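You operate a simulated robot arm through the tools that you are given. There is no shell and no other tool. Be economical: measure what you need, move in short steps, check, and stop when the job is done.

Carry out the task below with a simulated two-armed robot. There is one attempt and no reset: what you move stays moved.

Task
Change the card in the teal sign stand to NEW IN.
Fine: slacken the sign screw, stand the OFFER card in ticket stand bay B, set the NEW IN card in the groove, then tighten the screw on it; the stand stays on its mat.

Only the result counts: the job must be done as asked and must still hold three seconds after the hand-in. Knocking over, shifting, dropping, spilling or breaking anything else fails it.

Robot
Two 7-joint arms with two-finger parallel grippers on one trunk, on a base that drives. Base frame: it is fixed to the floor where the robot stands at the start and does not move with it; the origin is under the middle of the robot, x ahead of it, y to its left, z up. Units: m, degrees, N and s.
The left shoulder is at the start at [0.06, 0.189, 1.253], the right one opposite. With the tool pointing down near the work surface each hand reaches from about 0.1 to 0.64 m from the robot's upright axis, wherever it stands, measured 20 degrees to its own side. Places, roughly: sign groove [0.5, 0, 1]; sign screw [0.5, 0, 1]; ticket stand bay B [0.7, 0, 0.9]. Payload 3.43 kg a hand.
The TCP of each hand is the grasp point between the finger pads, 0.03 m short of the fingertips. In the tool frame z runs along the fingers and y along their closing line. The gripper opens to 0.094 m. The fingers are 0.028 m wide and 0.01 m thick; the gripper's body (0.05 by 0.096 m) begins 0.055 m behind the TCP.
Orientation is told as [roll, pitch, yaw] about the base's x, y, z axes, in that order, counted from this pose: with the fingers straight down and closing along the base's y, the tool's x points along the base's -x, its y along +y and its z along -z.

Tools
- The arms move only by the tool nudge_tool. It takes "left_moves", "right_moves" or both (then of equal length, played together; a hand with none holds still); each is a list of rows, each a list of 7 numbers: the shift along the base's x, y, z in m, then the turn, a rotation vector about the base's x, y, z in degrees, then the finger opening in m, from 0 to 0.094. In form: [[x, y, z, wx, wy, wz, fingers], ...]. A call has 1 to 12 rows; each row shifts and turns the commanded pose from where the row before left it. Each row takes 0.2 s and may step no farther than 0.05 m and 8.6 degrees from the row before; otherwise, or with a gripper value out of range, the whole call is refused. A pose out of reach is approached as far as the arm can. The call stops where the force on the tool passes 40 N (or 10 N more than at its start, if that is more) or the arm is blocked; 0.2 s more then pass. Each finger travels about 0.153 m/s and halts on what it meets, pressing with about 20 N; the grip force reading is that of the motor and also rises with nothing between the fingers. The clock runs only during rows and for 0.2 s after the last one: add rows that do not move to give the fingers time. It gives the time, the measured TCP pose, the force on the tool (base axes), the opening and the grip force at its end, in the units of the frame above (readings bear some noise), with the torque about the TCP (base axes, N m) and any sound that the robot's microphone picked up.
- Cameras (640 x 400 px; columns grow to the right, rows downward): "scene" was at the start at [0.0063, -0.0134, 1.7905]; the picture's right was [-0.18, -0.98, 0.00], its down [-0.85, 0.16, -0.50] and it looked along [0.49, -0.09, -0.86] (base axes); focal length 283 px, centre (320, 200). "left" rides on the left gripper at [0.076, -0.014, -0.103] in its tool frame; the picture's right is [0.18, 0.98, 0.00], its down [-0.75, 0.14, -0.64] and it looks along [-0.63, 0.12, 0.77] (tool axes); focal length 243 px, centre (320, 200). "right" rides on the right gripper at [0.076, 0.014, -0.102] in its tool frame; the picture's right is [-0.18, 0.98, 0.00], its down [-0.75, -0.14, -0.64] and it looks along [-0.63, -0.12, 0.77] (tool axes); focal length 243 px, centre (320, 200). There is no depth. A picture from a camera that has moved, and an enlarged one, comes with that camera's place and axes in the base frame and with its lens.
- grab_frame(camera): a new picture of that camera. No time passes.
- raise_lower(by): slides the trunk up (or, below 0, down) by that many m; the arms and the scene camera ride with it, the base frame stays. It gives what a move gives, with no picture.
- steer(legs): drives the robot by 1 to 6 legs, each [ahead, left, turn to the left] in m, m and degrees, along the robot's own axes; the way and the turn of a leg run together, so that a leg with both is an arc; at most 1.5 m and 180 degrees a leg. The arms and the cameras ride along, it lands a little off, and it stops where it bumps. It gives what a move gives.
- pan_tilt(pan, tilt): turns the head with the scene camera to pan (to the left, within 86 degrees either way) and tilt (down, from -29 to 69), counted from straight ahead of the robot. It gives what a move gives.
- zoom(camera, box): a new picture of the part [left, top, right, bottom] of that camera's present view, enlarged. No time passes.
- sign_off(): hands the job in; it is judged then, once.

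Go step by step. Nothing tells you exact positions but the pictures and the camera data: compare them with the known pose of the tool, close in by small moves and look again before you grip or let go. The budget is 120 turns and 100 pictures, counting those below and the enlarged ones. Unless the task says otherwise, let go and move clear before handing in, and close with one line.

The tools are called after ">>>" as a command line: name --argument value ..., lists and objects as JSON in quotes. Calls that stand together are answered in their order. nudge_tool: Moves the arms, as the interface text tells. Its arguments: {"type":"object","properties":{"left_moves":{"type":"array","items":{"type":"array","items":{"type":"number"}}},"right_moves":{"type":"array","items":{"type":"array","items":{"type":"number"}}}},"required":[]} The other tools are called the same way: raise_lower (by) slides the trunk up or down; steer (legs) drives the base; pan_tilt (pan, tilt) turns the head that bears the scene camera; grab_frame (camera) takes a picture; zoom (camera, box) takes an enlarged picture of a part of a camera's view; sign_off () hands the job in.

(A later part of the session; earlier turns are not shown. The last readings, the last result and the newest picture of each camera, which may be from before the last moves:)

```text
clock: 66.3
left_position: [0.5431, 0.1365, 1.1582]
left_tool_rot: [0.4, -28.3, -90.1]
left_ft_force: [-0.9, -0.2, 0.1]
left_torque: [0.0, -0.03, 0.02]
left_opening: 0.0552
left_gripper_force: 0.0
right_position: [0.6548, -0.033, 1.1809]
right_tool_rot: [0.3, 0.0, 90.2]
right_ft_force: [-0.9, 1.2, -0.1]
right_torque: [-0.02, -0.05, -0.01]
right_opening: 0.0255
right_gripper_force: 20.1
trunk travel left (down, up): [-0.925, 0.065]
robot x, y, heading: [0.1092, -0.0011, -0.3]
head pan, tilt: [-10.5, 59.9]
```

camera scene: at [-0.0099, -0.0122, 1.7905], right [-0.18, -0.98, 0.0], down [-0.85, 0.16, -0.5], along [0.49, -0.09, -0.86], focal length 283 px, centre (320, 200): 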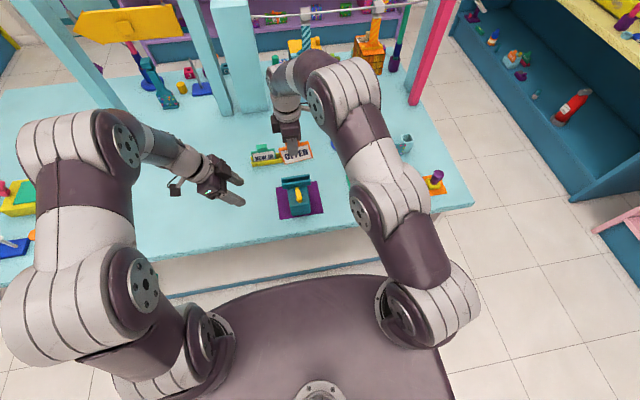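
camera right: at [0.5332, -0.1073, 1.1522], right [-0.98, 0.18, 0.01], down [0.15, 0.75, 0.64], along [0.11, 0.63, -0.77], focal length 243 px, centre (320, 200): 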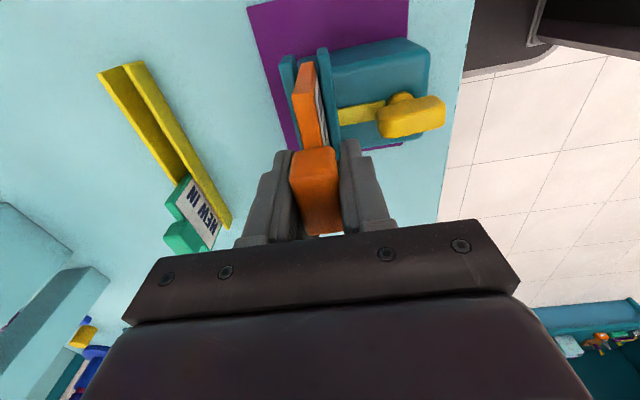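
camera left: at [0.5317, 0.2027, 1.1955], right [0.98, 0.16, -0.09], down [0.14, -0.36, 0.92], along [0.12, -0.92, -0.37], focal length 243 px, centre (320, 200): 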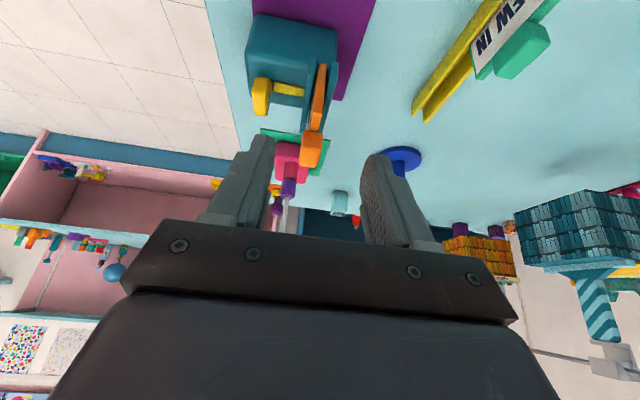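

No bump. A little further, then look at the bay.

>>> steer --legs '[[0.05, 0, 0]]'

>>> grab_frame --camera "right"

>>> grab_frame --camera "left"

>>> grab_frame --camera "scene"

```text
clock: 67.2
left_position: [0.5925, 0.1356, 1.1582]
left_tool_rot: [0.5, -28.3, -90.0]
left_ft_force: [-0.1, 0.1, 0.2]
left_torque: [-0.02, -0.03, 0.03]
left_opening: 0.055
left_gripper_force: 0.1
right_position: [0.7035, -0.0326, 1.1818]
right_tool_rot: [0.2, 0.0, 90.2]
right_ft_force: [-0.9, 1.0, 0.6]
right_torque: [0.0, -0.09, 0.01]
right_opening: 0.0257
right_gripper_force: 20.2
trunk travel left (down, up): [-0.925, 0.065]
robot x, y, heading: [0.1552, 0.0013, -0.2]
head pan, tilt: [-10.5, 59.9]
```

```text
37 pictures are left
camera right: at [0.6905, -0.1091, 1.2843], right [-0.98, 0.18, 0.0], down [0.14, 0.75, 0.64], along [0.11, 0.63, -0.77], focal length 243 px, centre (320, 200)
```

right: 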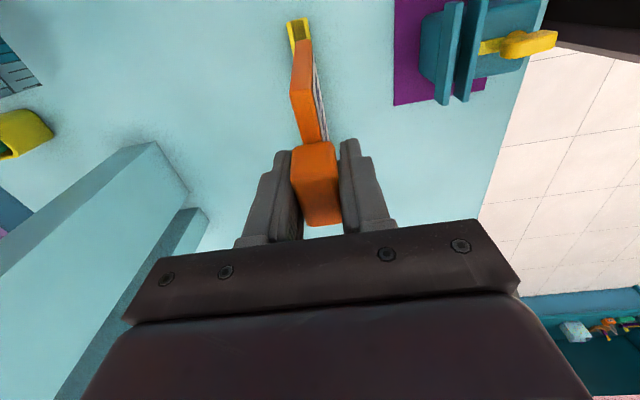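

```text
36 pictures are left
camera left: at [0.5769, 0.2515, 1.2117], right [0.98, 0.16, -0.08], down [0.14, -0.36, 0.92], along [0.12, -0.92, -0.37], focal length 243 px, centre (320, 200)
```

left: 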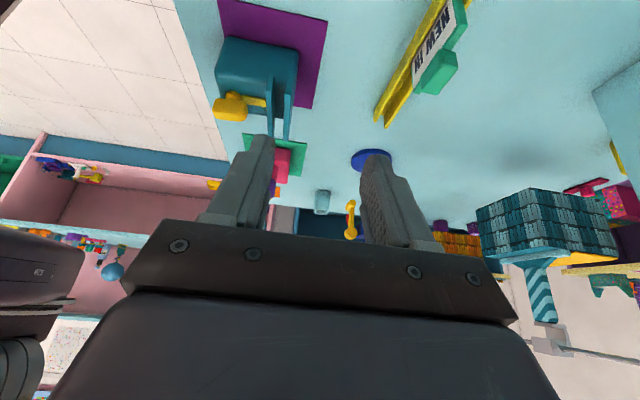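

```text
35 pictures are left
camera scene: at [0.154, -0.0132, 1.7906], right [-0.18, -0.98, 0.0], down [-0.85, 0.16, -0.51], along [0.5, -0.09, -0.86], focal length 283 px, centre (320, 200)
```

scene: 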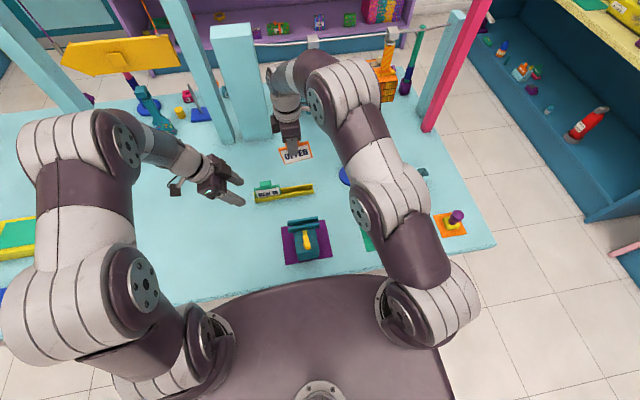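

Zoom in on the ticket stand from the scene and left cameras for geometry.

>>> zoom --camera "scene" --box '[245, 165, 325, 215]'

>>> zoom --camera "left" --box '[360, 0, 480, 140]'

```text
8.00 times, centred on (285, 190) of scene
camera zoom: at [0.154, -0.0132, 1.7906], right [-0.18, -0.98, 0.0], down [-0.85, 0.16, -0.51], along [0.5, -0.09, -0.86], focal length 2261 px, centre (600, 280)
```

zoom: 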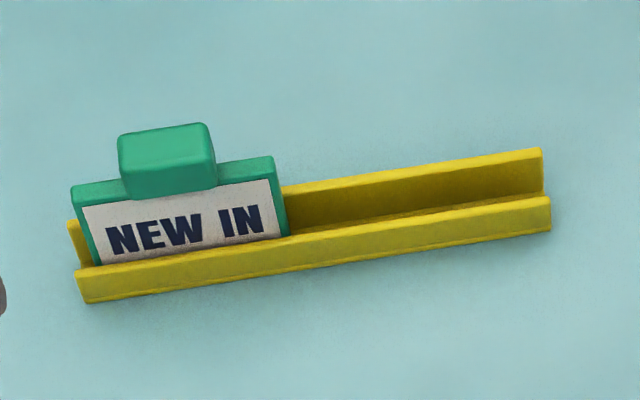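

```text
2.86 times, centred on (420, 70) of left
camera zoom: at [0.5769, 0.2515, 1.2117], right [0.98, 0.16, -0.08], down [0.14, -0.36, 0.92], along [0.12, -0.92, -0.37], focal length 693 px, centre (34, 571)
```

zoom: 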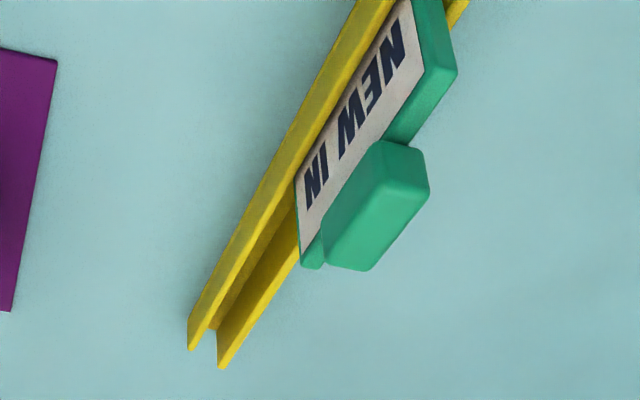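

Channel spans roughly x 0.705–0.732, y −0.09…0.128, rail tops z≈0.907. I zoom the right camera to align the card with the channel precisely.

>>> zoom --camera "right" --box '[260, 0, 360, 150]'

```text
2.67 times, centred on (310, 75) of right
camera zoom: at [0.6905, -0.1091, 1.2843], right [-0.98, 0.18, 0.0], down [0.14, 0.75, 0.64], along [0.11, 0.63, -0.77], focal length 647 px, centre (347, 533)
```

zoom: 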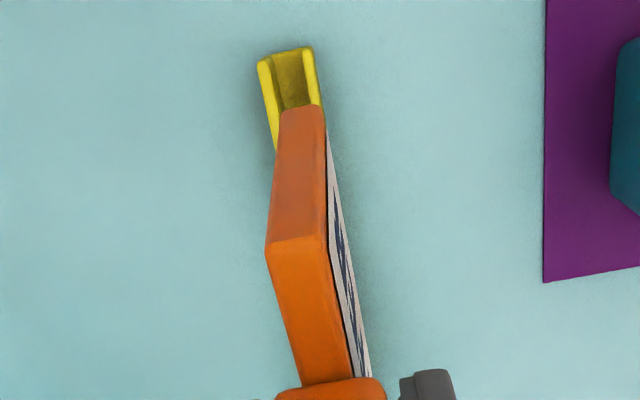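

I check whether the card has swung in the grip.

>>> zoom --camera "scene" --box '[255, 120, 345, 200]'

```text
5.00 times, centred on (300, 160) of scene
camera zoom: at [0.154, -0.0132, 1.7906], right [-0.18, -0.98, 0.0], down [-0.85, 0.16, -0.51], along [0.5, -0.09, -0.86], focal length 1413 px, centre (420, 400)
```

zoom: 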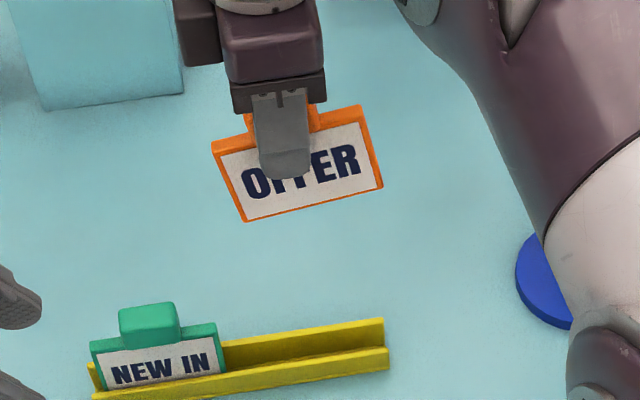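

The card has swung about 8° about the grip axis. I rotate the hand +8.4° about x to level it, and shift toward the bay centre (x≈0.720, y≈−0.037).

>>> nudge_tool --right_moves '[[0.008, -0.002, -0.01, 4.2, 0, 0, 0.01], [0.008, -0.002, -0.01, 4.2, 0, 0, 0.01], [0, 0, -0.02, 0, 0, 0, 0.01], [0, 0, -0.02, 0, 0, 0, 0.01], [0, 0, -0.01, 0, 0, 0, 0.01], [0, 0, 0, 0, 0, 0, 0.01]]'

>>> zoom --camera "scene" --box '[245, 130, 335, 210]'

>>> zoom --camera "right" --box '[260, 0, 360, 150]'

```text
clock: 68.6
left_position: [0.5982, 0.1361, 1.1555]
left_tool_rot: [0.0, -28.3, -89.8]
left_ft_force: [-0.2, 0.2, -0.4]
left_torque: [-0.01, 0.02, 0.01]
left_opening: 0.0552
left_gripper_force: 0.1
right_position: [0.7265, -0.0356, 1.1076]
right_tool_rot: [0.5, -8.4, 90.2]
right_ft_force: [-0.1, -0.1, -0.1]
right_torque: [0.03, 0.0, 0.01]
right_opening: 0.0255
right_gripper_force: 19.6
trunk travel left (down, up): [-0.925, 0.065]
robot x, y, heading: [0.1541, 0.0036, -0.0]
head pan, tilt: [-10.5, 59.9]
```

```text
5.00 times, centred on (290, 170) of scene
camera zoom: at [0.1639, -0.0129, 1.7905], right [-0.18, -0.98, 0.0], down [-0.85, 0.16, -0.5], along [0.49, -0.09, -0.86], focal length 1413 px, centre (470, 350)
```

zoom: 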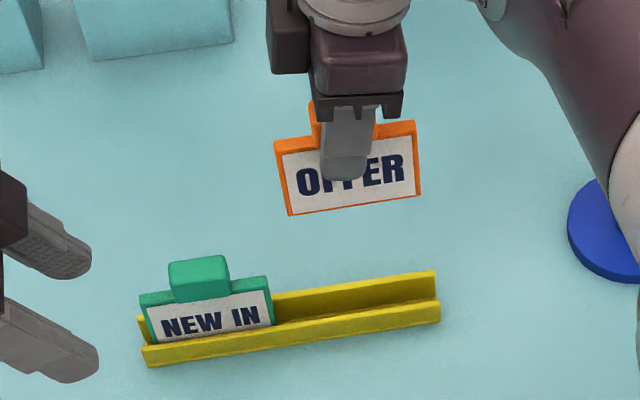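

```text
2.67 times, centred on (310, 75) of right
camera zoom: at [0.7138, -0.1267, 1.1975], right [-0.98, 0.18, 0.04], down [0.14, 0.65, 0.74], along [0.11, 0.74, -0.67], focal length 647 px, centre (347, 533)
```

zoom: 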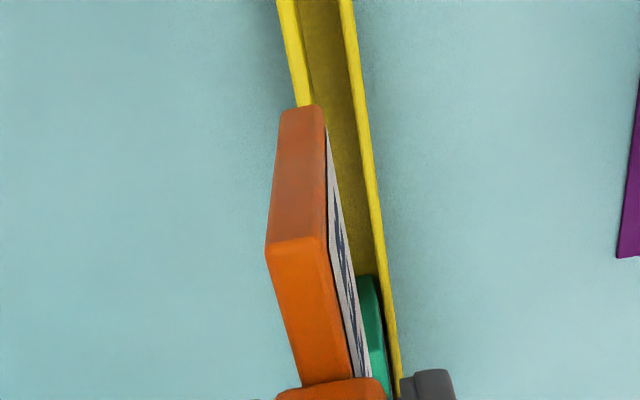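

The card is level and within ~1 mm of the channel centre. Lower it to just above the rails and check.

>>> nudge_tool --right_moves '[[-0.0005, 0, -0.03, 0, 0, 0, 0.01], [0, 0, -0.03, 0, 0, 0, 0.01], [0, 0, -0.025, 0, 0, 0, 0.01], [0, 0, -0.01, 0, 0, 0, 0.01], [0, 0, 0, 0, 0, 0, 0.01]]'

>>> zoom --camera "right" --box '[260, 0, 360, 150]'

>>> zoom --camera "scene" --box '[245, 130, 335, 210]'

```text
clock: 69.8
left_position: [0.5968, 0.1371, 1.155]
left_tool_rot: [0.1, -28.2, -90.0]
left_ft_force: [0.3, -0.3, 0.7]
left_torque: [0.0, 0.0, 0.01]
left_opening: 0.0549
left_gripper_force: 0.1
right_position: [0.7253, -0.037, 1.013]
right_tool_rot: [0.6, -8.4, 90.3]
right_ft_force: [-0.1, 0.8, 0.2]
right_torque: [0.0, -0.02, -0.03]
right_opening: 0.0255
right_gripper_force: 20.0
trunk travel left (down, up): [-0.925, 0.065]
robot x, y, heading: [0.1548, -0.005, 0.1]
head pan, tilt: [-10.5, 59.9]
```

```text
2.67 times, centred on (310, 75) of right
camera zoom: at [0.7124, -0.1275, 1.1036], right [-0.98, 0.18, 0.04], down [0.14, 0.65, 0.74], along [0.11, 0.74, -0.67], focal length 647 px, centre (347, 533)
```

zoom: 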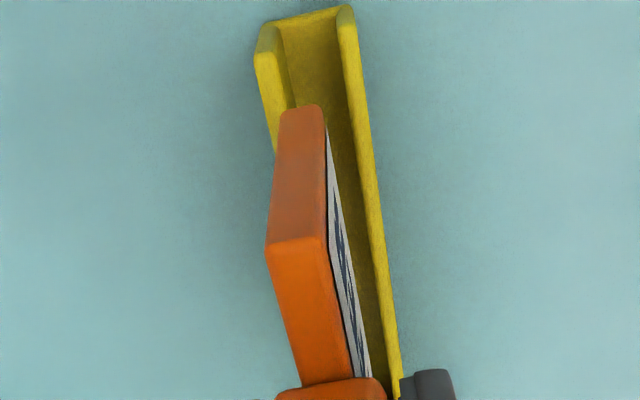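

```text
5.00 times, centred on (290, 170) of scene
camera zoom: at [0.1632, -0.013, 1.7905], right [-0.18, -0.98, 0.0], down [-0.85, 0.16, -0.5], along [0.49, -0.09, -0.86], focal length 1413 px, centre (470, 350)
```

zoom: 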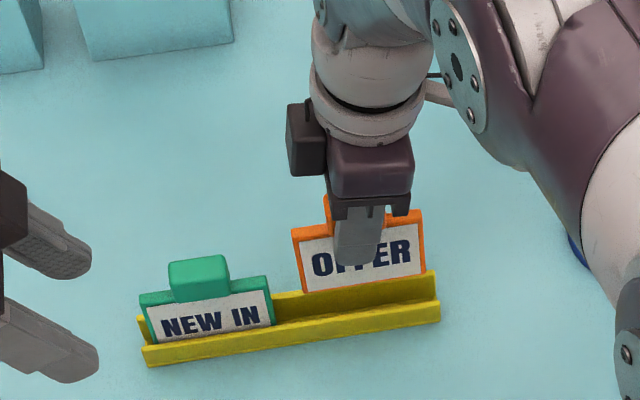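

The card looks ~2 mm too close to the back rail. Shift −2 mm in x and lower slowly.

>>> nudge_tool --right_moves '[[-0.002, 0, 0, 0, 0, 0, 0.01], [0, 0, -0.008, 0, 0, 0, 0.01], [0, 0, -0.008, 0, 0, 0, 0.01], [0, 0, 0, 0, 0, 0, 0.01]]'

>>> zoom --camera "right" --box '[260, 0, 360, 150]'

```text
clock: 70.8
left_position: [0.597, 0.1362, 1.1564]
left_tool_rot: [0.0, -28.4, -89.8]
left_ft_force: [-0.4, 0.4, 1.1]
left_torque: [0.0, 0.0, -0.01]
left_opening: 0.0549
left_gripper_force: 0.0
right_position: [0.7216, -0.0356, 0.9977]
right_tool_rot: [0.5, -8.4, 90.2]
right_ft_force: [-0.6, -0.5, 0.2]
right_torque: [0.03, -0.01, 0.02]
right_opening: 0.0257
right_gripper_force: 19.9
trunk travel left (down, up): [-0.925, 0.065]
robot x, y, heading: [0.1559, 0.0014, -0.0]
head pan, tilt: [-10.5, 59.9]
```

```text
2.67 times, centred on (310, 75) of right
camera zoom: at [0.7096, -0.127, 1.089], right [-0.98, 0.18, 0.04], down [0.14, 0.65, 0.74], along [0.11, 0.74, -0.67], focal length 647 px, centre (347, 533)
```

zoom: 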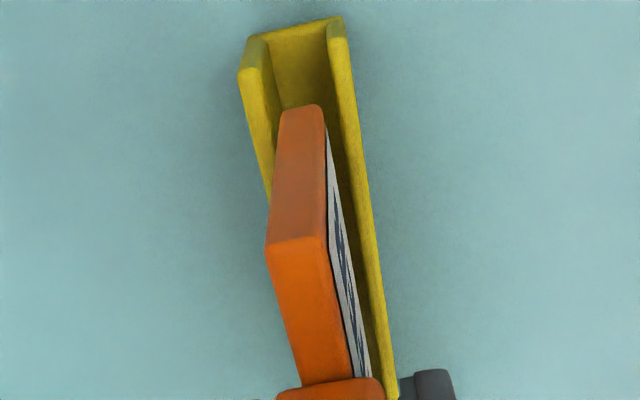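

Card enters the channel cleanly. Lower until contact.

>>> nudge_tool --right_moves '[[0, 0, -0.005, 0, 0, 0, 0.01], [0, 0, -0.005, 0, 0, 0, 0.01], [0, 0, -0.003, 0, 0, 0, 0.01], [0, 0, 0, 0, 0, 0, 0.01]]'

```text
clock: 71.8
left_position: [0.5984, 0.1362, 1.1546]
left_tool_rot: [0.0, -28.3, -90.0]
left_ft_force: [-0.5, 1.0, -0.4]
left_torque: [0.02, -0.03, 0.0]
left_opening: 0.0549
left_gripper_force: 0.0
right_position: [0.7217, -0.036, 0.9852]
right_tool_rot: [0.6, -8.4, 90.2]
right_ft_force: [0.1, -0.1, -0.4]
right_torque: [0.03, -0.01, 0.0]
right_opening: 0.0253
right_gripper_force: 20.0
trunk travel left (down, up): [-0.925, 0.065]
robot x, y, heading: [0.1593, 0.0004, -0.2]
head pan, tilt: [-10.5, 59.9]
```

>>> nudge_tool --right_moves '[[0, 0, -0.002, 0, 0, 0, 0.01], [0, 0, -0.002, 0, 0, 0, 0.01], [0, 0, -0.002, 0, 0, 0, 0.01], [0, 0, 0, 0, 0, 0, 0.01]]'

>>> zoom --camera "scene" --box '[245, 140, 335, 220]'

```text
clock: 72.8
left_position: [0.5977, 0.136, 1.1552]
left_tool_rot: [0.2, -28.3, -89.9]
left_ft_force: [0.7, 0.5, -0.6]
left_torque: [-0.03, 0.01, -0.01]
left_opening: 0.0552
left_gripper_force: 0.1
right_position: [0.7228, -0.0372, 0.9784]
right_tool_rot: [0.5, -8.4, 90.2]
right_ft_force: [0.2, 0.7, 0.4]
right_torque: [0.04, -0.03, 0.02]
right_opening: 0.0254
right_gripper_force: 20.0
trunk travel left (down, up): [-0.925, 0.065]
robot x, y, heading: [0.1575, -0.0022, -0.1]
head pan, tilt: [-10.5, 59.9]
```

```text
5.00 times, centred on (290, 180) of scene
camera zoom: at [0.1631, -0.0131, 1.7905], right [-0.18, -0.98, 0.0], down [-0.85, 0.16, -0.5], along [0.49, -0.09, -0.86], focal length 1413 px, centre (470, 300)
```

zoom: 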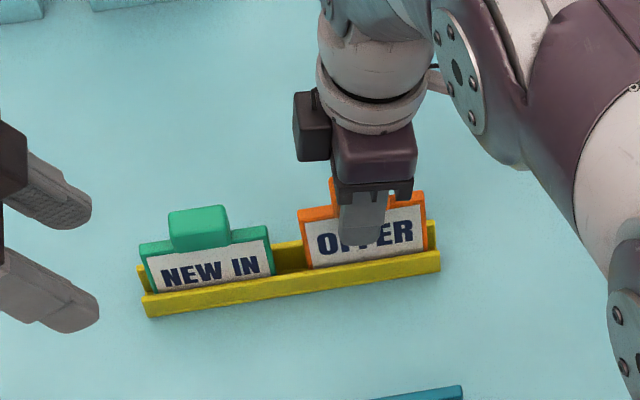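

About 1 cm more to go compared with NEW IN. Continue.

>>> nudge_tool --right_moves '[[0, 0, -0.003, 0, 0, 0, 0.01], [0, 0, -0.002, 0, 0, 0, 0.01], [0, 0, -0.002, 0, 0, 0, 0.01], [0, 0, 0, 0, 0, 0, 0.01]]'

>>> nudge_tool --right_moves '[[0, 0, -0.001, 0, 0, 0, 0.01], [0, 0, -0.001, 0, 0, 0, 0.01], [0, 0, 0, 0, 0, 0, 0.01]]'

```text
clock: 73.8
left_position: [0.5974, 0.1369, 1.1547]
left_tool_rot: [0.2, -28.3, -89.9]
left_ft_force: [0.2, 0.3, -0.3]
left_torque: [0.03, -0.03, 0.02]
left_opening: 0.0552
left_gripper_force: 0.0
right_position: [0.7235, -0.0361, 0.9724]
right_tool_rot: [0.6, -8.5, 90.1]
right_ft_force: [0.4, 0.3, 0.5]
right_torque: [-0.01, -0.02, 0.0]
right_opening: 0.0259
right_gripper_force: 19.6
trunk travel left (down, up): [-0.925, 0.065]
robot x, y, heading: [0.1588, 0.0009, 0.0]
head pan, tilt: [-10.5, 59.9]
```

```text
clock: 74.6
left_position: [0.5971, 0.1364, 1.1551]
left_tool_rot: [0.1, -28.3, -89.8]
left_ft_force: [0.1, -0.4, 0.0]
left_torque: [0.01, 0.03, 0.01]
left_opening: 0.055
left_gripper_force: 0.0
right_position: [0.7226, -0.0359, 0.9696]
right_tool_rot: [0.6, -8.4, 90.2]
right_ft_force: [-0.6, -0.8, -0.6]
right_torque: [-0.01, -0.03, 0.03]
right_opening: 0.0254
right_gripper_force: 20.3
trunk travel left (down, up): [-0.925, 0.065]
robot x, y, heading: [0.1566, 0.0019, -0.0]
head pan, tilt: [-10.5, 59.9]
```

>>> nudge_tool --right_moves '[[0, 0, -0.0015, 0, 0, 0, 0.01], [0, 0, -0.0015, 0, 0, 0, 0.01], [0, 0, 0, 0, 0, 0, 0.01]]'

>>> zoom --camera "scene" --box '[245, 140, 335, 220]'

```text
clock: 75.4
left_position: [0.5978, 0.1348, 1.1556]
left_tool_rot: [0.1, -28.3, -89.8]
left_ft_force: [-0.8, -1.0, -1.3]
left_torque: [0.03, -0.01, 0.01]
left_opening: 0.055
left_gripper_force: 0.0
right_position: [0.7235, -0.0375, 0.9675]
right_tool_rot: [0.3, -8.4, 90.2]
right_ft_force: [0.6, -1.1, 6.3]
right_torque: [0.24, -0.02, -0.02]
right_opening: 0.0253
right_gripper_force: 20.2
trunk travel left (down, up): [-0.925, 0.065]
robot x, y, heading: [0.1564, -0.0012, 0.4]
head pan, tilt: [-10.5, 59.9]
```

```text
5.00 times, centred on (290, 180) of scene
camera zoom: at [0.1621, -0.0133, 1.7907], right [-0.18, -0.98, 0.0], down [-0.85, 0.16, -0.5], along [0.49, -0.09, -0.86], focal length 1413 px, centre (470, 300)
```

zoom: 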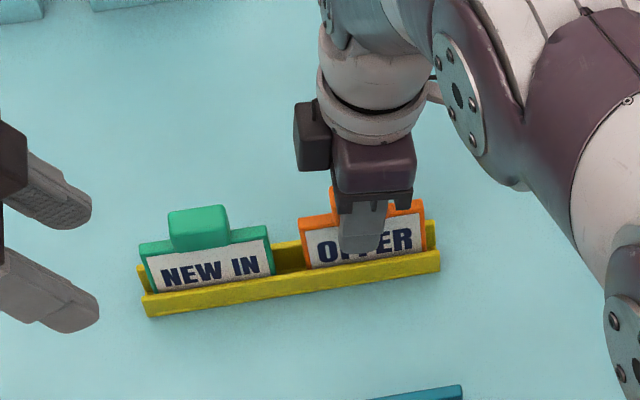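

Contact with the channel floor. Release gently and lift.

>>> nudge_tool --right_moves '[[0, 0, 0.001, 0, 0, 0, 0.02], [0, 0, 0, 0, 0, 0, 0.03], [0, 0, 0, 0, 0, 0, 0.045], [0, 0, 0, 0, 0, 0, 0.05], [0, -0.003, 0.02, 0, 0, 0, 0.05], [0, -0.005, 0.03, 0, 0, 0, 0.05], [0, -0.005, 0.04, 0, 0, 0, 0.05], [0, 0, 0.04, -4.2, 0, 0, 0.05], [0, 0, 0, -4.2, 0, 0, 0.05]]'

>>> zoom --camera "scene" --box '[245, 140, 335, 220]'

>>> grab_frame --camera "right"

```text
clock: 77.4
left_position: [0.5975, 0.1363, 1.1549]
left_tool_rot: [0.1, -28.3, -89.9]
left_ft_force: [0.3, 0.1, -0.2]
left_torque: [-0.01, -0.03, -0.02]
left_opening: 0.0552
left_gripper_force: 0.0
right_position: [0.7247, -0.0493, 1.0984]
right_tool_rot: [0.6, 0.0, 90.2]
right_ft_force: [0.2, 0.4, -0.5]
right_torque: [-0.01, 0.0, 0.01]
right_opening: 0.05
right_gripper_force: 0.0
trunk travel left (down, up): [-0.925, 0.065]
robot x, y, heading: [0.1567, 0.0003, -0.1]
head pan, tilt: [-10.5, 59.9]
```

```text
5.00 times, centred on (290, 180) of scene
camera zoom: at [0.1636, -0.0125, 1.7905], right [-0.18, -0.98, 0.0], down [-0.85, 0.16, -0.5], along [0.49, -0.09, -0.86], focal length 1413 px, centre (470, 300)
```

zoom: 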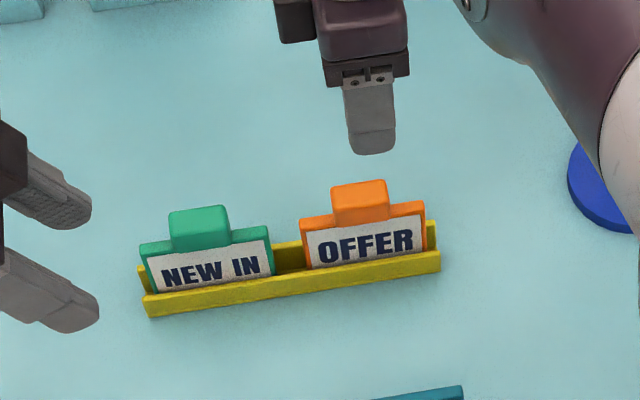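

```text
22 pictures are left
camera right: at [0.7115, -0.1251, 1.2005], right [-0.98, 0.18, 0.01], down [0.14, 0.76, 0.64], along [0.11, 0.63, -0.77], focal length 243 px, centre (320, 200)
```

right: 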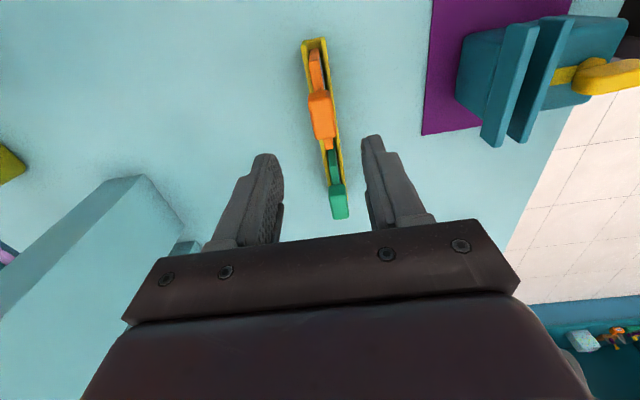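

OFFER stands properly in bay B. Now I take NEW IN with the left hand (tab ≈ (0.7215, 0.077)): untilt it and move above the tab; right hand goes up and away a bit.

>>> nudge_tool --left_moves '[[0.02, -0.01, 0, 7.1, 0, 0, 0.05], [0.025, -0.01, 0, 7.1, 0, 0, 0.05], [0.025, -0.01, 0, 7.1, 0, 0, 0.05], [0.025, -0.01, 0, 7, 0, 0, 0.05], [0.029, -0.019, -0.01, 0, 0, 0, 0.05], [0, 0, -0.04, 0, 0, 0, 0.05], [0, 0, -0.03, 0, 0, 0, 0.05], [0, 0, 0, 0, 0, 0, 0.05]]' --right_moves '[[0, -0.02, 0.03, 0, 0, 0, 0.05], [0, -0.03, 0.03, 0, 0, 0, 0.05], [-0.02, -0.03, 0.02, 0, 0, 0, 0.05], [-0.02, -0.02, 0, 0, 0, 0, 0.05], [-0.02, 0, 0, 0, 0, 0, 0.05], [0, 0, 0, 0, 0, 0, 0.05], [0, 0, 0, 0, 0, 0, 0.05], [0, 0, 0, 0, 0, 0, 0.05]]'

>>> grab_frame --camera "left"

```text
clock: 79.2
left_position: [0.7209, 0.0765, 1.0751]
left_tool_rot: [0.1, 0.1, -90.0]
left_ft_force: [-0.9, -0.1, -0.3]
left_torque: [0.0, 0.02, 0.02]
left_opening: 0.0498
left_gripper_force: 0.1
right_position: [0.662, -0.1501, 1.1772]
right_tool_rot: [0.4, 0.0, 90.2]
right_ft_force: [0.1, 0.7, -0.5]
right_torque: [-0.01, 0.01, 0.0]
right_opening: 0.0499
right_gripper_force: 0.2
trunk travel left (down, up): [-0.925, 0.065]
robot x, y, heading: [0.1562, 0.0008, -0.1]
head pan, tilt: [-10.5, 59.9]
```

```text
21 pictures are left
camera left: at [0.7061, 0.1532, 1.1767], right [0.98, 0.19, 0.0], down [0.14, -0.75, 0.64], along [0.12, -0.63, -0.77], focal length 243 px, centre (320, 200)
```

left: 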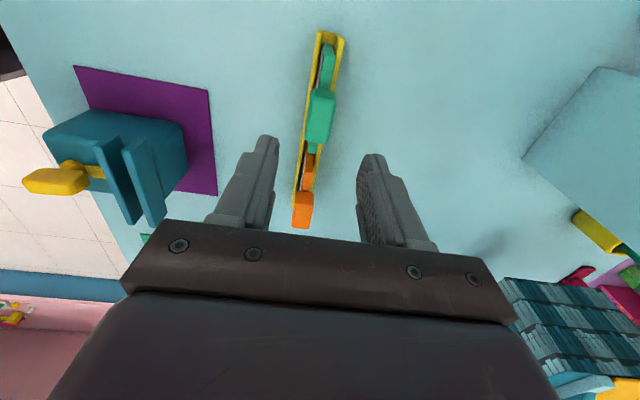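

Tab is exactly under the hand. Descend and grip.

>>> nudge_tool --left_moves '[[0.0005, 0, -0.035, 0, 0, 0, 0.05], [0, 0, -0.035, 0, 0, 0, 0.05], [0, 0, -0.026, 0, 0, 0, 0.05], [0, 0, -0.01, 0, 0, 0, 0.05], [0, 0, 0, 0, 0, 0, 0.035], [0, 0, 0, 0, 0, 0, 0.022], [0, 0, 0, 0, 0, 0, 0.01], [0, 0, 0, 0, 0, 0, 0.01]]'

>>> grab_frame --camera "left"

```text
clock: 81.0
left_position: [0.722, 0.0775, 0.9697]
left_tool_rot: [0.1, 0.0, -89.8]
left_ft_force: [1.4, 0.5, 0.1]
left_torque: [-0.01, -0.01, 0.0]
left_opening: 0.0256
left_gripper_force: 19.8
right_position: [0.6636, -0.149, 1.1762]
right_tool_rot: [0.5, 0.0, 90.1]
right_ft_force: [0.0, 0.9, 0.6]
right_torque: [0.01, 0.01, 0.0]
right_opening: 0.05
right_gripper_force: 0.0
trunk travel left (down, up): [-0.925, 0.065]
robot x, y, heading: [0.1598, 0.0006, -0.3]
head pan, tilt: [-10.5, 59.9]
```

```text
20 pictures are left
camera left: at [0.7073, 0.1535, 1.0712], right [0.98, 0.19, 0.0], down [0.14, -0.75, 0.64], along [0.12, -0.63, -0.77], focal length 243 px, centre (320, 200)
```

left: 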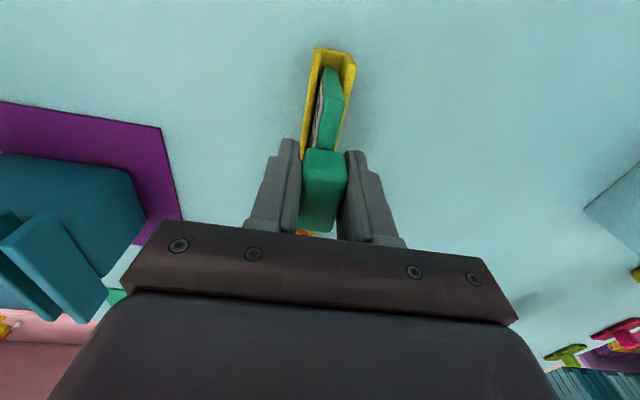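

NEW IN is gripped. Lift straight up, then carry it by arm toward the sign.

>>> nudge_tool --left_moves '[[0, 0, 0.006, 0, 0, 0, 0.01], [0, 0, 0.012, 0, 0, 0, 0.01], [0, 0, 0.02, 0, 0, 0, 0.01], [0, 0, 0.03, 0, 0, 0, 0.01], [0, 0, 0.035, 0, 0, 0, 0.01], [0, 0, 0.035, 0, 0, 0, 0.01], [0, 0, 0.035, 0, 0, 0, 0.01], [0, 0, 0.01, 0, 0, 0, 0.01], [0, 0, 0, 0, 0, 0, 0.01]]'

>>> grab_frame --camera "scene"

```text
clock: 83.0
left_position: [0.7207, 0.0781, 1.153]
left_tool_rot: [0.1, 0.0, -89.9]
left_ft_force: [-0.1, 1.0, 0.9]
left_torque: [0.01, -0.01, 0.01]
left_opening: 0.0255
left_gripper_force: 19.7
right_position: [0.6623, -0.1494, 1.1771]
right_tool_rot: [0.5, 0.0, 90.2]
right_ft_force: [0.3, 0.0, -0.1]
right_torque: [0.02, 0.01, -0.01]
right_opening: 0.05
right_gripper_force: 0.3
trunk travel left (down, up): [-0.925, 0.065]
robot x, y, heading: [0.1544, -0.0017, -0.0]
head pan, tilt: [-10.5, 59.9]
```

```text
19 pictures are left
camera scene: at [0.1635, -0.0132, 1.7905], right [-0.18, -0.98, 0.0], down [-0.85, 0.16, -0.5], along [0.49, -0.09, -0.86], focal length 283 px, centre (320, 200)
```

scene: 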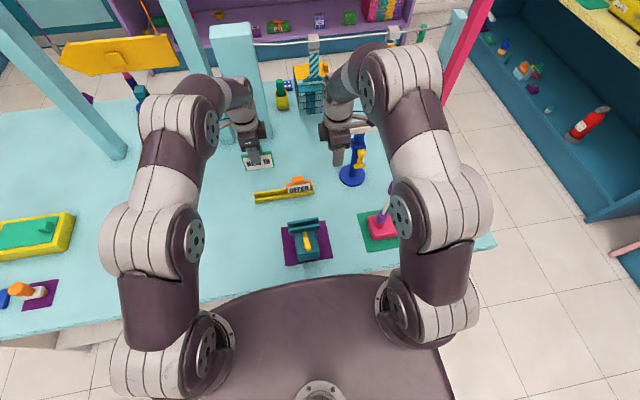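

Carry the card over the sign groove (x≈0.546, y≈−0.033), staying high.

>>> nudge_tool --left_moves '[[-0.01, -0.006, 0, 0, 0, 0, 0.01], [-0.02, -0.012, 0, 0, 0, 0, 0.01], [-0.025, -0.016, 0, 0, 0, 0, 0.01], [-0.03, -0.02, 0, 0, 0, 0, 0.01], [-0.03, -0.02, 0, 0, 0, 0, 0.01], [-0.025, -0.016, 0, 0, 0, 0, 0.01], [-0.02, -0.012, 0, 0, 0, 0, 0.01], [-0.015, -0.009, 0, 0, 0, 0, 0.01], [0, 0, 0, 0, 0, 0, 0.01]]'

>>> grab_frame --camera "left"

>>> zoom --camera "scene" --box '[255, 165, 355, 275]'

```text
clock: 85.0
left_position: [0.5459, -0.034, 1.1554]
left_tool_rot: [0.2, 0.0, -89.9]
left_ft_force: [-0.9, -0.4, -0.2]
left_torque: [-0.01, 0.02, 0.02]
left_opening: 0.0256
left_gripper_force: 19.9
right_position: [0.6614, -0.1492, 1.1763]
right_tool_rot: [0.7, 0.1, 90.3]
right_ft_force: [0.3, 0.6, 0.5]
right_torque: [0.0, 0.03, 0.01]
right_opening: 0.05
right_gripper_force: 0.0
trunk travel left (down, up): [-0.925, 0.065]
robot x, y, heading: [0.1569, 0.0009, -0.1]
head pan, tilt: [-10.5, 59.9]
```

```text
18 pictures are left
camera left: at [0.5313, 0.0425, 1.2574], right [0.98, 0.19, 0.0], down [0.14, -0.75, 0.64], along [0.12, -0.63, -0.77], focal length 243 px, centre (320, 200)
```

left: 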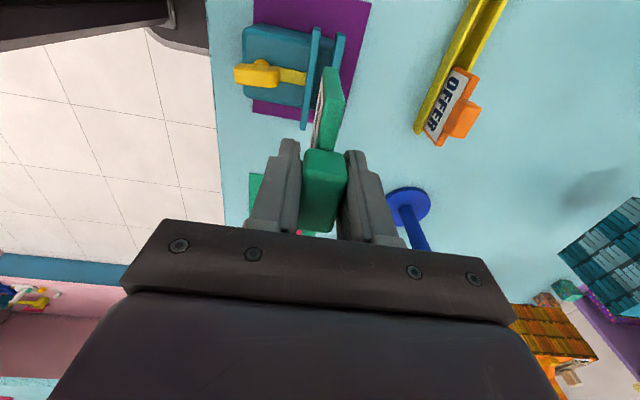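

```text
3.64 times, centred on (305, 220) of scene
camera zoom: at [0.1634, -0.013, 1.7905], right [-0.18, -0.98, 0.0], down [-0.85, 0.16, -0.5], along [0.49, -0.09, -0.86], focal length 1028 px, centre (374, 127)
```

zoom: 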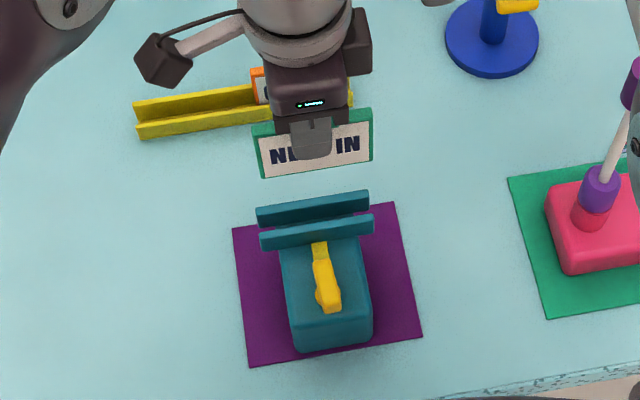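

Card is level. Zoom the left camera to align with the groove.

>>> zoom --camera "left" --box '[270, 10, 370, 160]'

```text
2.67 times, centred on (320, 85) of left
camera zoom: at [0.5313, 0.0425, 1.2574], right [0.98, 0.19, 0.0], down [0.14, -0.75, 0.64], along [0.12, -0.63, -0.77], focal length 647 px, centre (320, 507)
```

zoom: 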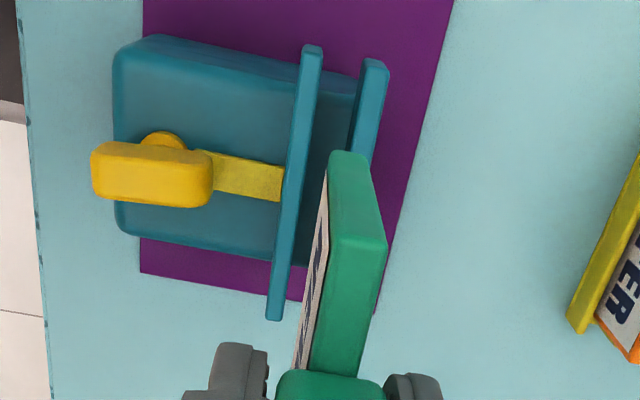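

Close: shift about −1 mm x, +2 mm y, and lower to just above the plates, then re-measure.

>>> nudge_tool --left_moves '[[-0.0012, 0.002, -0.02, 0, 0, 0, 0.01], [0, 0, -0.03, 0, 0, 0, 0.01], [0, 0, -0.022, 0, 0, 0, 0.01], [0, 0, -0.01, 0, 0, 0, 0.01], [0, 0, 0, 0, 0, 0, 0.01]]'

>>> zoom --camera "left" --box '[270, 10, 370, 160]'

```text
clock: 86.2
left_position: [0.5462, -0.0341, 1.0704]
left_tool_rot: [0.1, 0.0, -89.9]
left_ft_force: [0.5, 0.3, -0.1]
left_torque: [0.04, -0.01, -0.02]
left_opening: 0.0253
left_gripper_force: 20.0
right_position: [0.6624, -0.1499, 1.1771]
right_tool_rot: [0.5, 0.0, 90.2]
right_ft_force: [-0.2, -0.3, 0.1]
right_torque: [-0.01, 0.05, -0.02]
right_opening: 0.0497
right_gripper_force: 0.0
trunk travel left (down, up): [-0.925, 0.065]
robot x, y, heading: [0.1578, 0.0038, 0.2]
head pan, tilt: [-10.5, 59.9]
```

```text
2.67 times, centred on (320, 85) of left
camera zoom: at [0.5313, 0.0433, 1.1735], right [0.98, 0.19, 0.0], down [0.14, -0.75, 0.64], along [0.12, -0.63, -0.77], focal length 647 px, centre (320, 507)
```

zoom: 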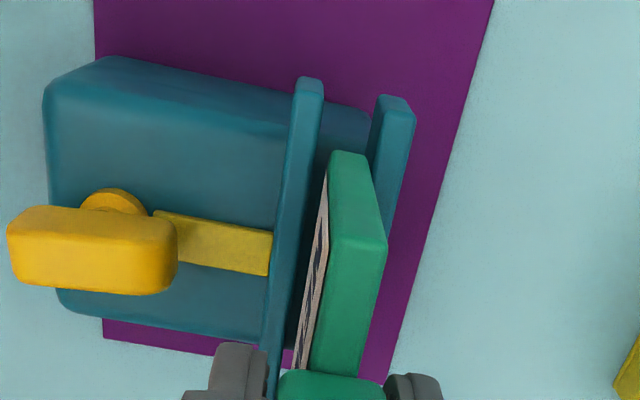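

Card is ~2 mm too near the back plate; shift −2 mm and lower into the groove slowly.

>>> nudge_tool --left_moves '[[-0.002, 0.001, 0, 0, 0, 0, 0.01], [0, 0, -0.006, 0, 0, 0, 0.01], [0, 0, -0.006, 0, 0, 0, 0.01], [0, 0, 0, 0, 0, 0, 0.01]]'

>>> zoom --camera "left" --box '[270, 10, 370, 160]'

```text
clock: 87.2
left_position: [0.5443, -0.032, 1.0577]
left_tool_rot: [0.2, -0.1, -89.9]
left_ft_force: [0.5, -0.4, -0.5]
left_torque: [0.02, 0.02, 0.01]
left_opening: 0.0256
left_gripper_force: 19.8
right_position: [0.662, -0.1493, 1.176]
right_tool_rot: [0.5, 0.0, 90.2]
right_ft_force: [-0.2, 1.1, 0.3]
right_torque: [0.0, -0.02, 0.02]
right_opening: 0.0502
right_gripper_force: 0.0
trunk travel left (down, up): [-0.925, 0.065]
robot x, y, heading: [0.1565, -0.001, 0.0]
head pan, tilt: [-10.5, 59.9]
```

```text
2.67 times, centred on (320, 85) of left
camera zoom: at [0.5292, 0.0442, 1.1609], right [0.98, 0.19, 0.0], down [0.14, -0.75, 0.64], along [0.12, -0.63, -0.77], focal length 647 px, centre (320, 507)
```

zoom: 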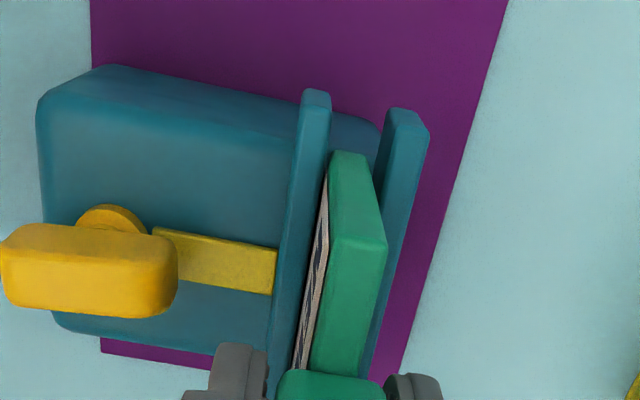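

Centered between the plates. Lower further to contact.

>>> nudge_tool --left_moves '[[0, 0, -0.005, 0, 0, 0, 0.01], [0, 0, -0.005, 0, 0, 0, 0.01], [0, 0, -0.005, 0, 0, 0, 0.01], [0, 0, -0.003, 0, 0, 0, 0.01], [0, 0, 0, 0, 0, 0, 0.01]]'

```text
clock: 88.4
left_position: [0.5435, -0.0319, 1.0413]
left_tool_rot: [0.2, -0.1, -89.9]
left_ft_force: [-0.2, 1.1, 16.7]
left_torque: [0.17, 0.09, -0.03]
left_opening: 0.0255
left_gripper_force: 20.0
right_position: [0.6613, -0.1476, 1.1777]
right_tool_rot: [0.4, 0.0, 90.3]
right_ft_force: [-0.2, 0.6, -0.1]
right_torque: [-0.02, 0.03, -0.01]
right_opening: 0.05
right_gripper_force: 0.0
trunk travel left (down, up): [-0.925, 0.065]
robot x, y, heading: [0.1575, 0.0024, -0.0]
head pan, tilt: [-10.5, 59.9]
```

Contact at z≈1.041, matching the expected seat height (≈1.039). Check visually.

>>> zoom --camera "scene" --box '[265, 175, 355, 275]'

>>> zoom --camera "left" --box '[270, 10, 370, 160]'

```text
4.00 times, centred on (310, 225) of scene
camera zoom: at [0.1614, -0.013, 1.7908], right [-0.18, -0.98, 0.0], down [-0.85, 0.16, -0.5], along [0.49, -0.09, -0.86], focal length 1131 px, centre (360, 100)
```

zoom: 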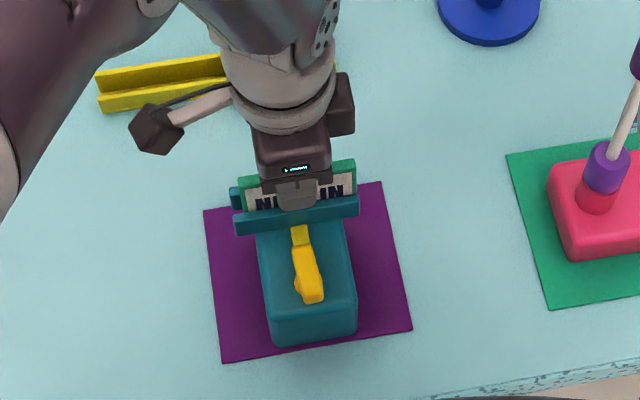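

```text
2.67 times, centred on (320, 85) of left
camera zoom: at [0.5285, 0.0448, 1.1433], right [0.98, 0.19, 0.0], down [0.14, -0.75, 0.64], along [0.12, -0.63, -0.77], focal length 647 px, centre (320, 507)
```

zoom: 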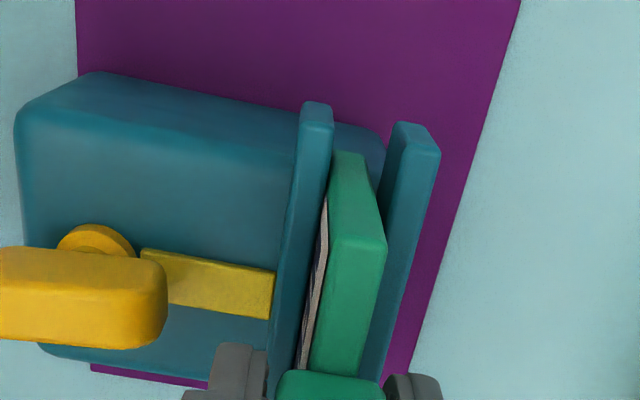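

NEW IN is seated. Release it, lift, and bring the left hand back to its tilted standby pose; the right hand goes to its earlier carry pose so I can reverse the known drive.

>>> nudge_tool --left_moves '[[0, 0, 0.0015, 0, 0, 0, 0.018], [0, 0, 0, 0, 0, 0, 0.03], [0, 0, 0, 0, 0, 0, 0.045], [0, 0, 0, 0, 0, 0, 0.05], [0, 0, 0.03, 0, 0, 0, 0.05], [0, 0, 0.04, 0, 0, 0, 0.05], [0.01, 0.02, 0.04, 0, 0, 0, 0.05], [0.01, 0.035, 0.003, -7, 0, 0, 0.055], [0.01, 0.035, 0, -7, 0, 0, 0.055], [0.01, 0.04, 0, -7, 0, 0, 0.055], [0.01, 0.04, 0, -7.3, 0, 0, 0.055], [0, 0, 0, 0, 0, 0, 0.055]]'

>>> nudge_tool --right_moves '[[0, 0.02, 0, 0, 0, 0, 0.052], [0.01, 0.03, 0, 0, 0, 0, 0.052], [0.02, 0.03, 0, 0, 0, 0, 0.052], [0.015, 0.035, 0, 0, 0, 0, 0.052], [0, 0, 0, 0, 0, 0, 0.052]]'

>>> grab_frame --camera "scene"

```text
clock: 91.0
left_position: [0.5944, 0.1394, 1.1559]
left_tool_rot: [0.1, -28.3, -89.8]
left_ft_force: [-0.8, -0.2, -0.1]
left_torque: [0.01, 0.01, -0.02]
left_opening: 0.0549
left_gripper_force: 0.1
right_position: [0.6625, -0.15, 1.1773]
right_tool_rot: [0.5, 0.0, 90.3]
right_ft_force: [-0.5, 0.2, -0.2]
right_torque: [0.03, 0.0, -0.01]
right_opening: 0.0498
right_gripper_force: 0.1
trunk travel left (down, up): [-0.925, 0.065]
robot x, y, heading: [0.1559, -0.0018, 0.2]
head pan, tilt: [-10.5, 59.9]
```

```text
clock: 92.2
left_position: [0.5953, 0.1407, 1.1563]
left_tool_rot: [0.1, -28.4, -89.9]
left_ft_force: [-0.3, -0.1, 0.5]
left_torque: [0.02, 0.0, 0.0]
left_opening: 0.055
left_gripper_force: 0.1
right_position: [0.7076, -0.0343, 1.1773]
right_tool_rot: [0.5, 0.0, 90.1]
right_ft_force: [0.0, 0.6, 0.1]
right_torque: [0.01, -0.01, -0.03]
right_opening: 0.0519
right_gripper_force: 0.1
trunk travel left (down, up): [-0.925, 0.065]
robot x, y, heading: [0.1581, 0.0001, -0.1]
head pan, tilt: [-10.5, 59.9]
```

```text
11 pictures are left
camera scene: at [0.1626, -0.0138, 1.7905], right [-0.18, -0.98, 0.0], down [-0.85, 0.16, -0.5], along [0.49, -0.09, -0.86], focal length 283 px, centre (320, 200)
```

scene: 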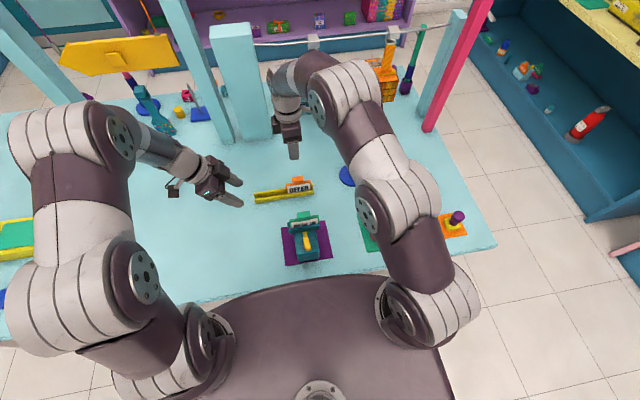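

Same poses as on the way in; drive back 0.172 m.

>>> steer --legs '[[-0.172, 0, 0]]'

>>> nudge_tool --left_moves '[[0.03, -0.012, 0, 0, 0, 0, 0.055], [0.03, -0.012, 0, 0, 0, 0, 0.055], [0.03, -0.012, 0, 0, 0, 0, 0.055], [0.02, -0.01, -0.01, 0, 0, 0, 0.055], [0, 0, 0, 0, 0, 0, 0.055]]'

>>> zoom --camera "left" --box '[235, 0, 375, 140]'

```text
clock: 93.7
left_position: [0.4227, 0.1403, 1.1543]
left_tool_rot: [-0.1, -28.3, -89.7]
left_ft_force: [0.0, -0.8, -0.1]
left_torque: [-0.03, 0.05, 0.0]
left_opening: 0.0552
left_gripper_force: 0.0
right_position: [0.5352, -0.0345, 1.1759]
right_tool_rot: [0.8, 0.0, 90.2]
right_ft_force: [-0.3, -1.6, 0.2]
right_torque: [-0.03, 0.03, -0.01]
right_opening: 0.0519
right_gripper_force: 0.0
trunk travel left (down, up): [-0.925, 0.065]
robot x, y, heading: [-0.0189, -0.001, 0.1]
head pan, tilt: [-10.5, 59.9]
```

```text
clock: 94.9
left_position: [0.5299, 0.0931, 1.1434]
left_tool_rot: [0.0, -28.4, -89.9]
left_ft_force: [0.1, -0.4, -0.4]
left_torque: [0.0, 0.02, 0.0]
left_opening: 0.0552
left_gripper_force: 0.1
right_position: [0.5321, -0.0335, 1.1769]
right_tool_rot: [0.7, 0.1, 90.2]
right_ft_force: [0.3, -0.8, 0.2]
right_torque: [-0.02, 0.01, -0.01]
right_opening: 0.0519
right_gripper_force: 0.1
trunk travel left (down, up): [-0.925, 0.065]
robot x, y, heading: [-0.0191, -0.0006, -0.2]
head pan, tilt: [-10.5, 59.9]
```

```text
2.86 times, centred on (305, 70) of left
camera zoom: at [0.5149, 0.2082, 1.1971], right [0.98, 0.16, -0.09], down [0.14, -0.36, 0.92], along [0.12, -0.92, -0.38], focal length 693 px, centre (363, 571)
```

zoom: 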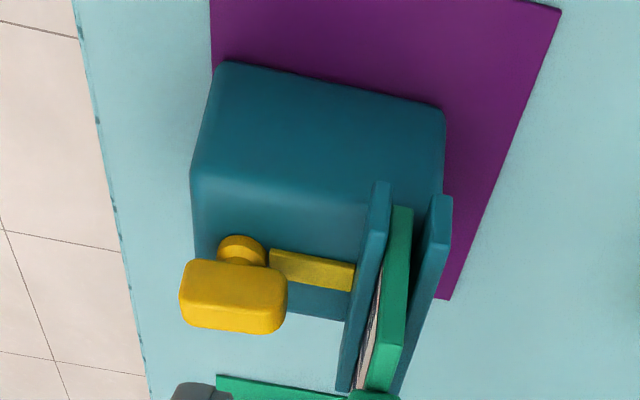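

Plate ends centre at x≈0.545, y≈0.020. Approach, and clamp the left ends again.

>>> nudge_tool --left_moves '[[0.0153, -0.003, -0.03, 0, 0, 0, 0.055], [0, -0.0135, -0.025, 0, 0, 0, 0.055], [0, -0.0135, -0.025, 0, 0, 0, 0.055], [0, -0.0135, -0.025, 0, 0, 0, 0.055], [0, -0.009, -0.017, 0, 0, 0, 0.055], [0, 0, 0, 0, 0, 0, 0.055]]'

>>> zoom --camera "left" --box '[220, 60, 420, 240]'

```text
clock: 96.3
left_position: [0.5457, 0.0406, 1.0225]
left_tool_rot: [0.1, -28.3, -89.9]
left_ft_force: [-0.6, -0.2, -0.2]
left_torque: [0.01, -0.01, 0.01]
left_opening: 0.0549
left_gripper_force: 0.1
right_position: [0.5315, -0.0338, 1.1795]
right_tool_rot: [0.5, 0.0, 90.2]
right_ft_force: [-0.6, 0.4, 0.3]
right_torque: [-0.02, 0.0, 0.01]
right_opening: 0.0521
right_gripper_force: 0.0
trunk travel left (down, up): [-0.925, 0.065]
robot x, y, heading: [-0.0148, 0.0024, -0.1]
head pan, tilt: [-10.5, 59.9]
```

```text
2.22 times, centred on (320, 150) of left
camera zoom: at [0.5295, 0.1561, 1.0764], right [0.98, 0.16, -0.09], down [0.14, -0.36, 0.92], along [0.12, -0.92, -0.38], focal length 539 px, centre (320, 311)
```

zoom: 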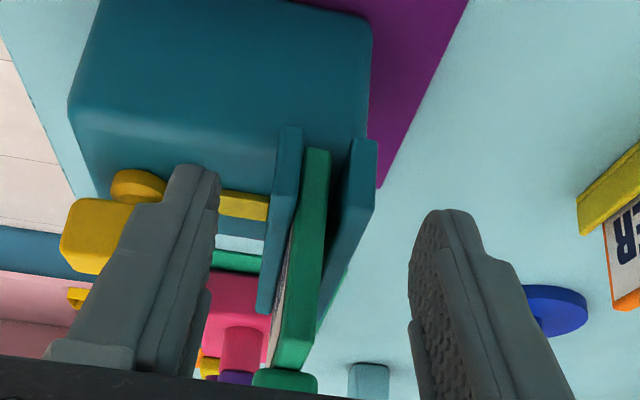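

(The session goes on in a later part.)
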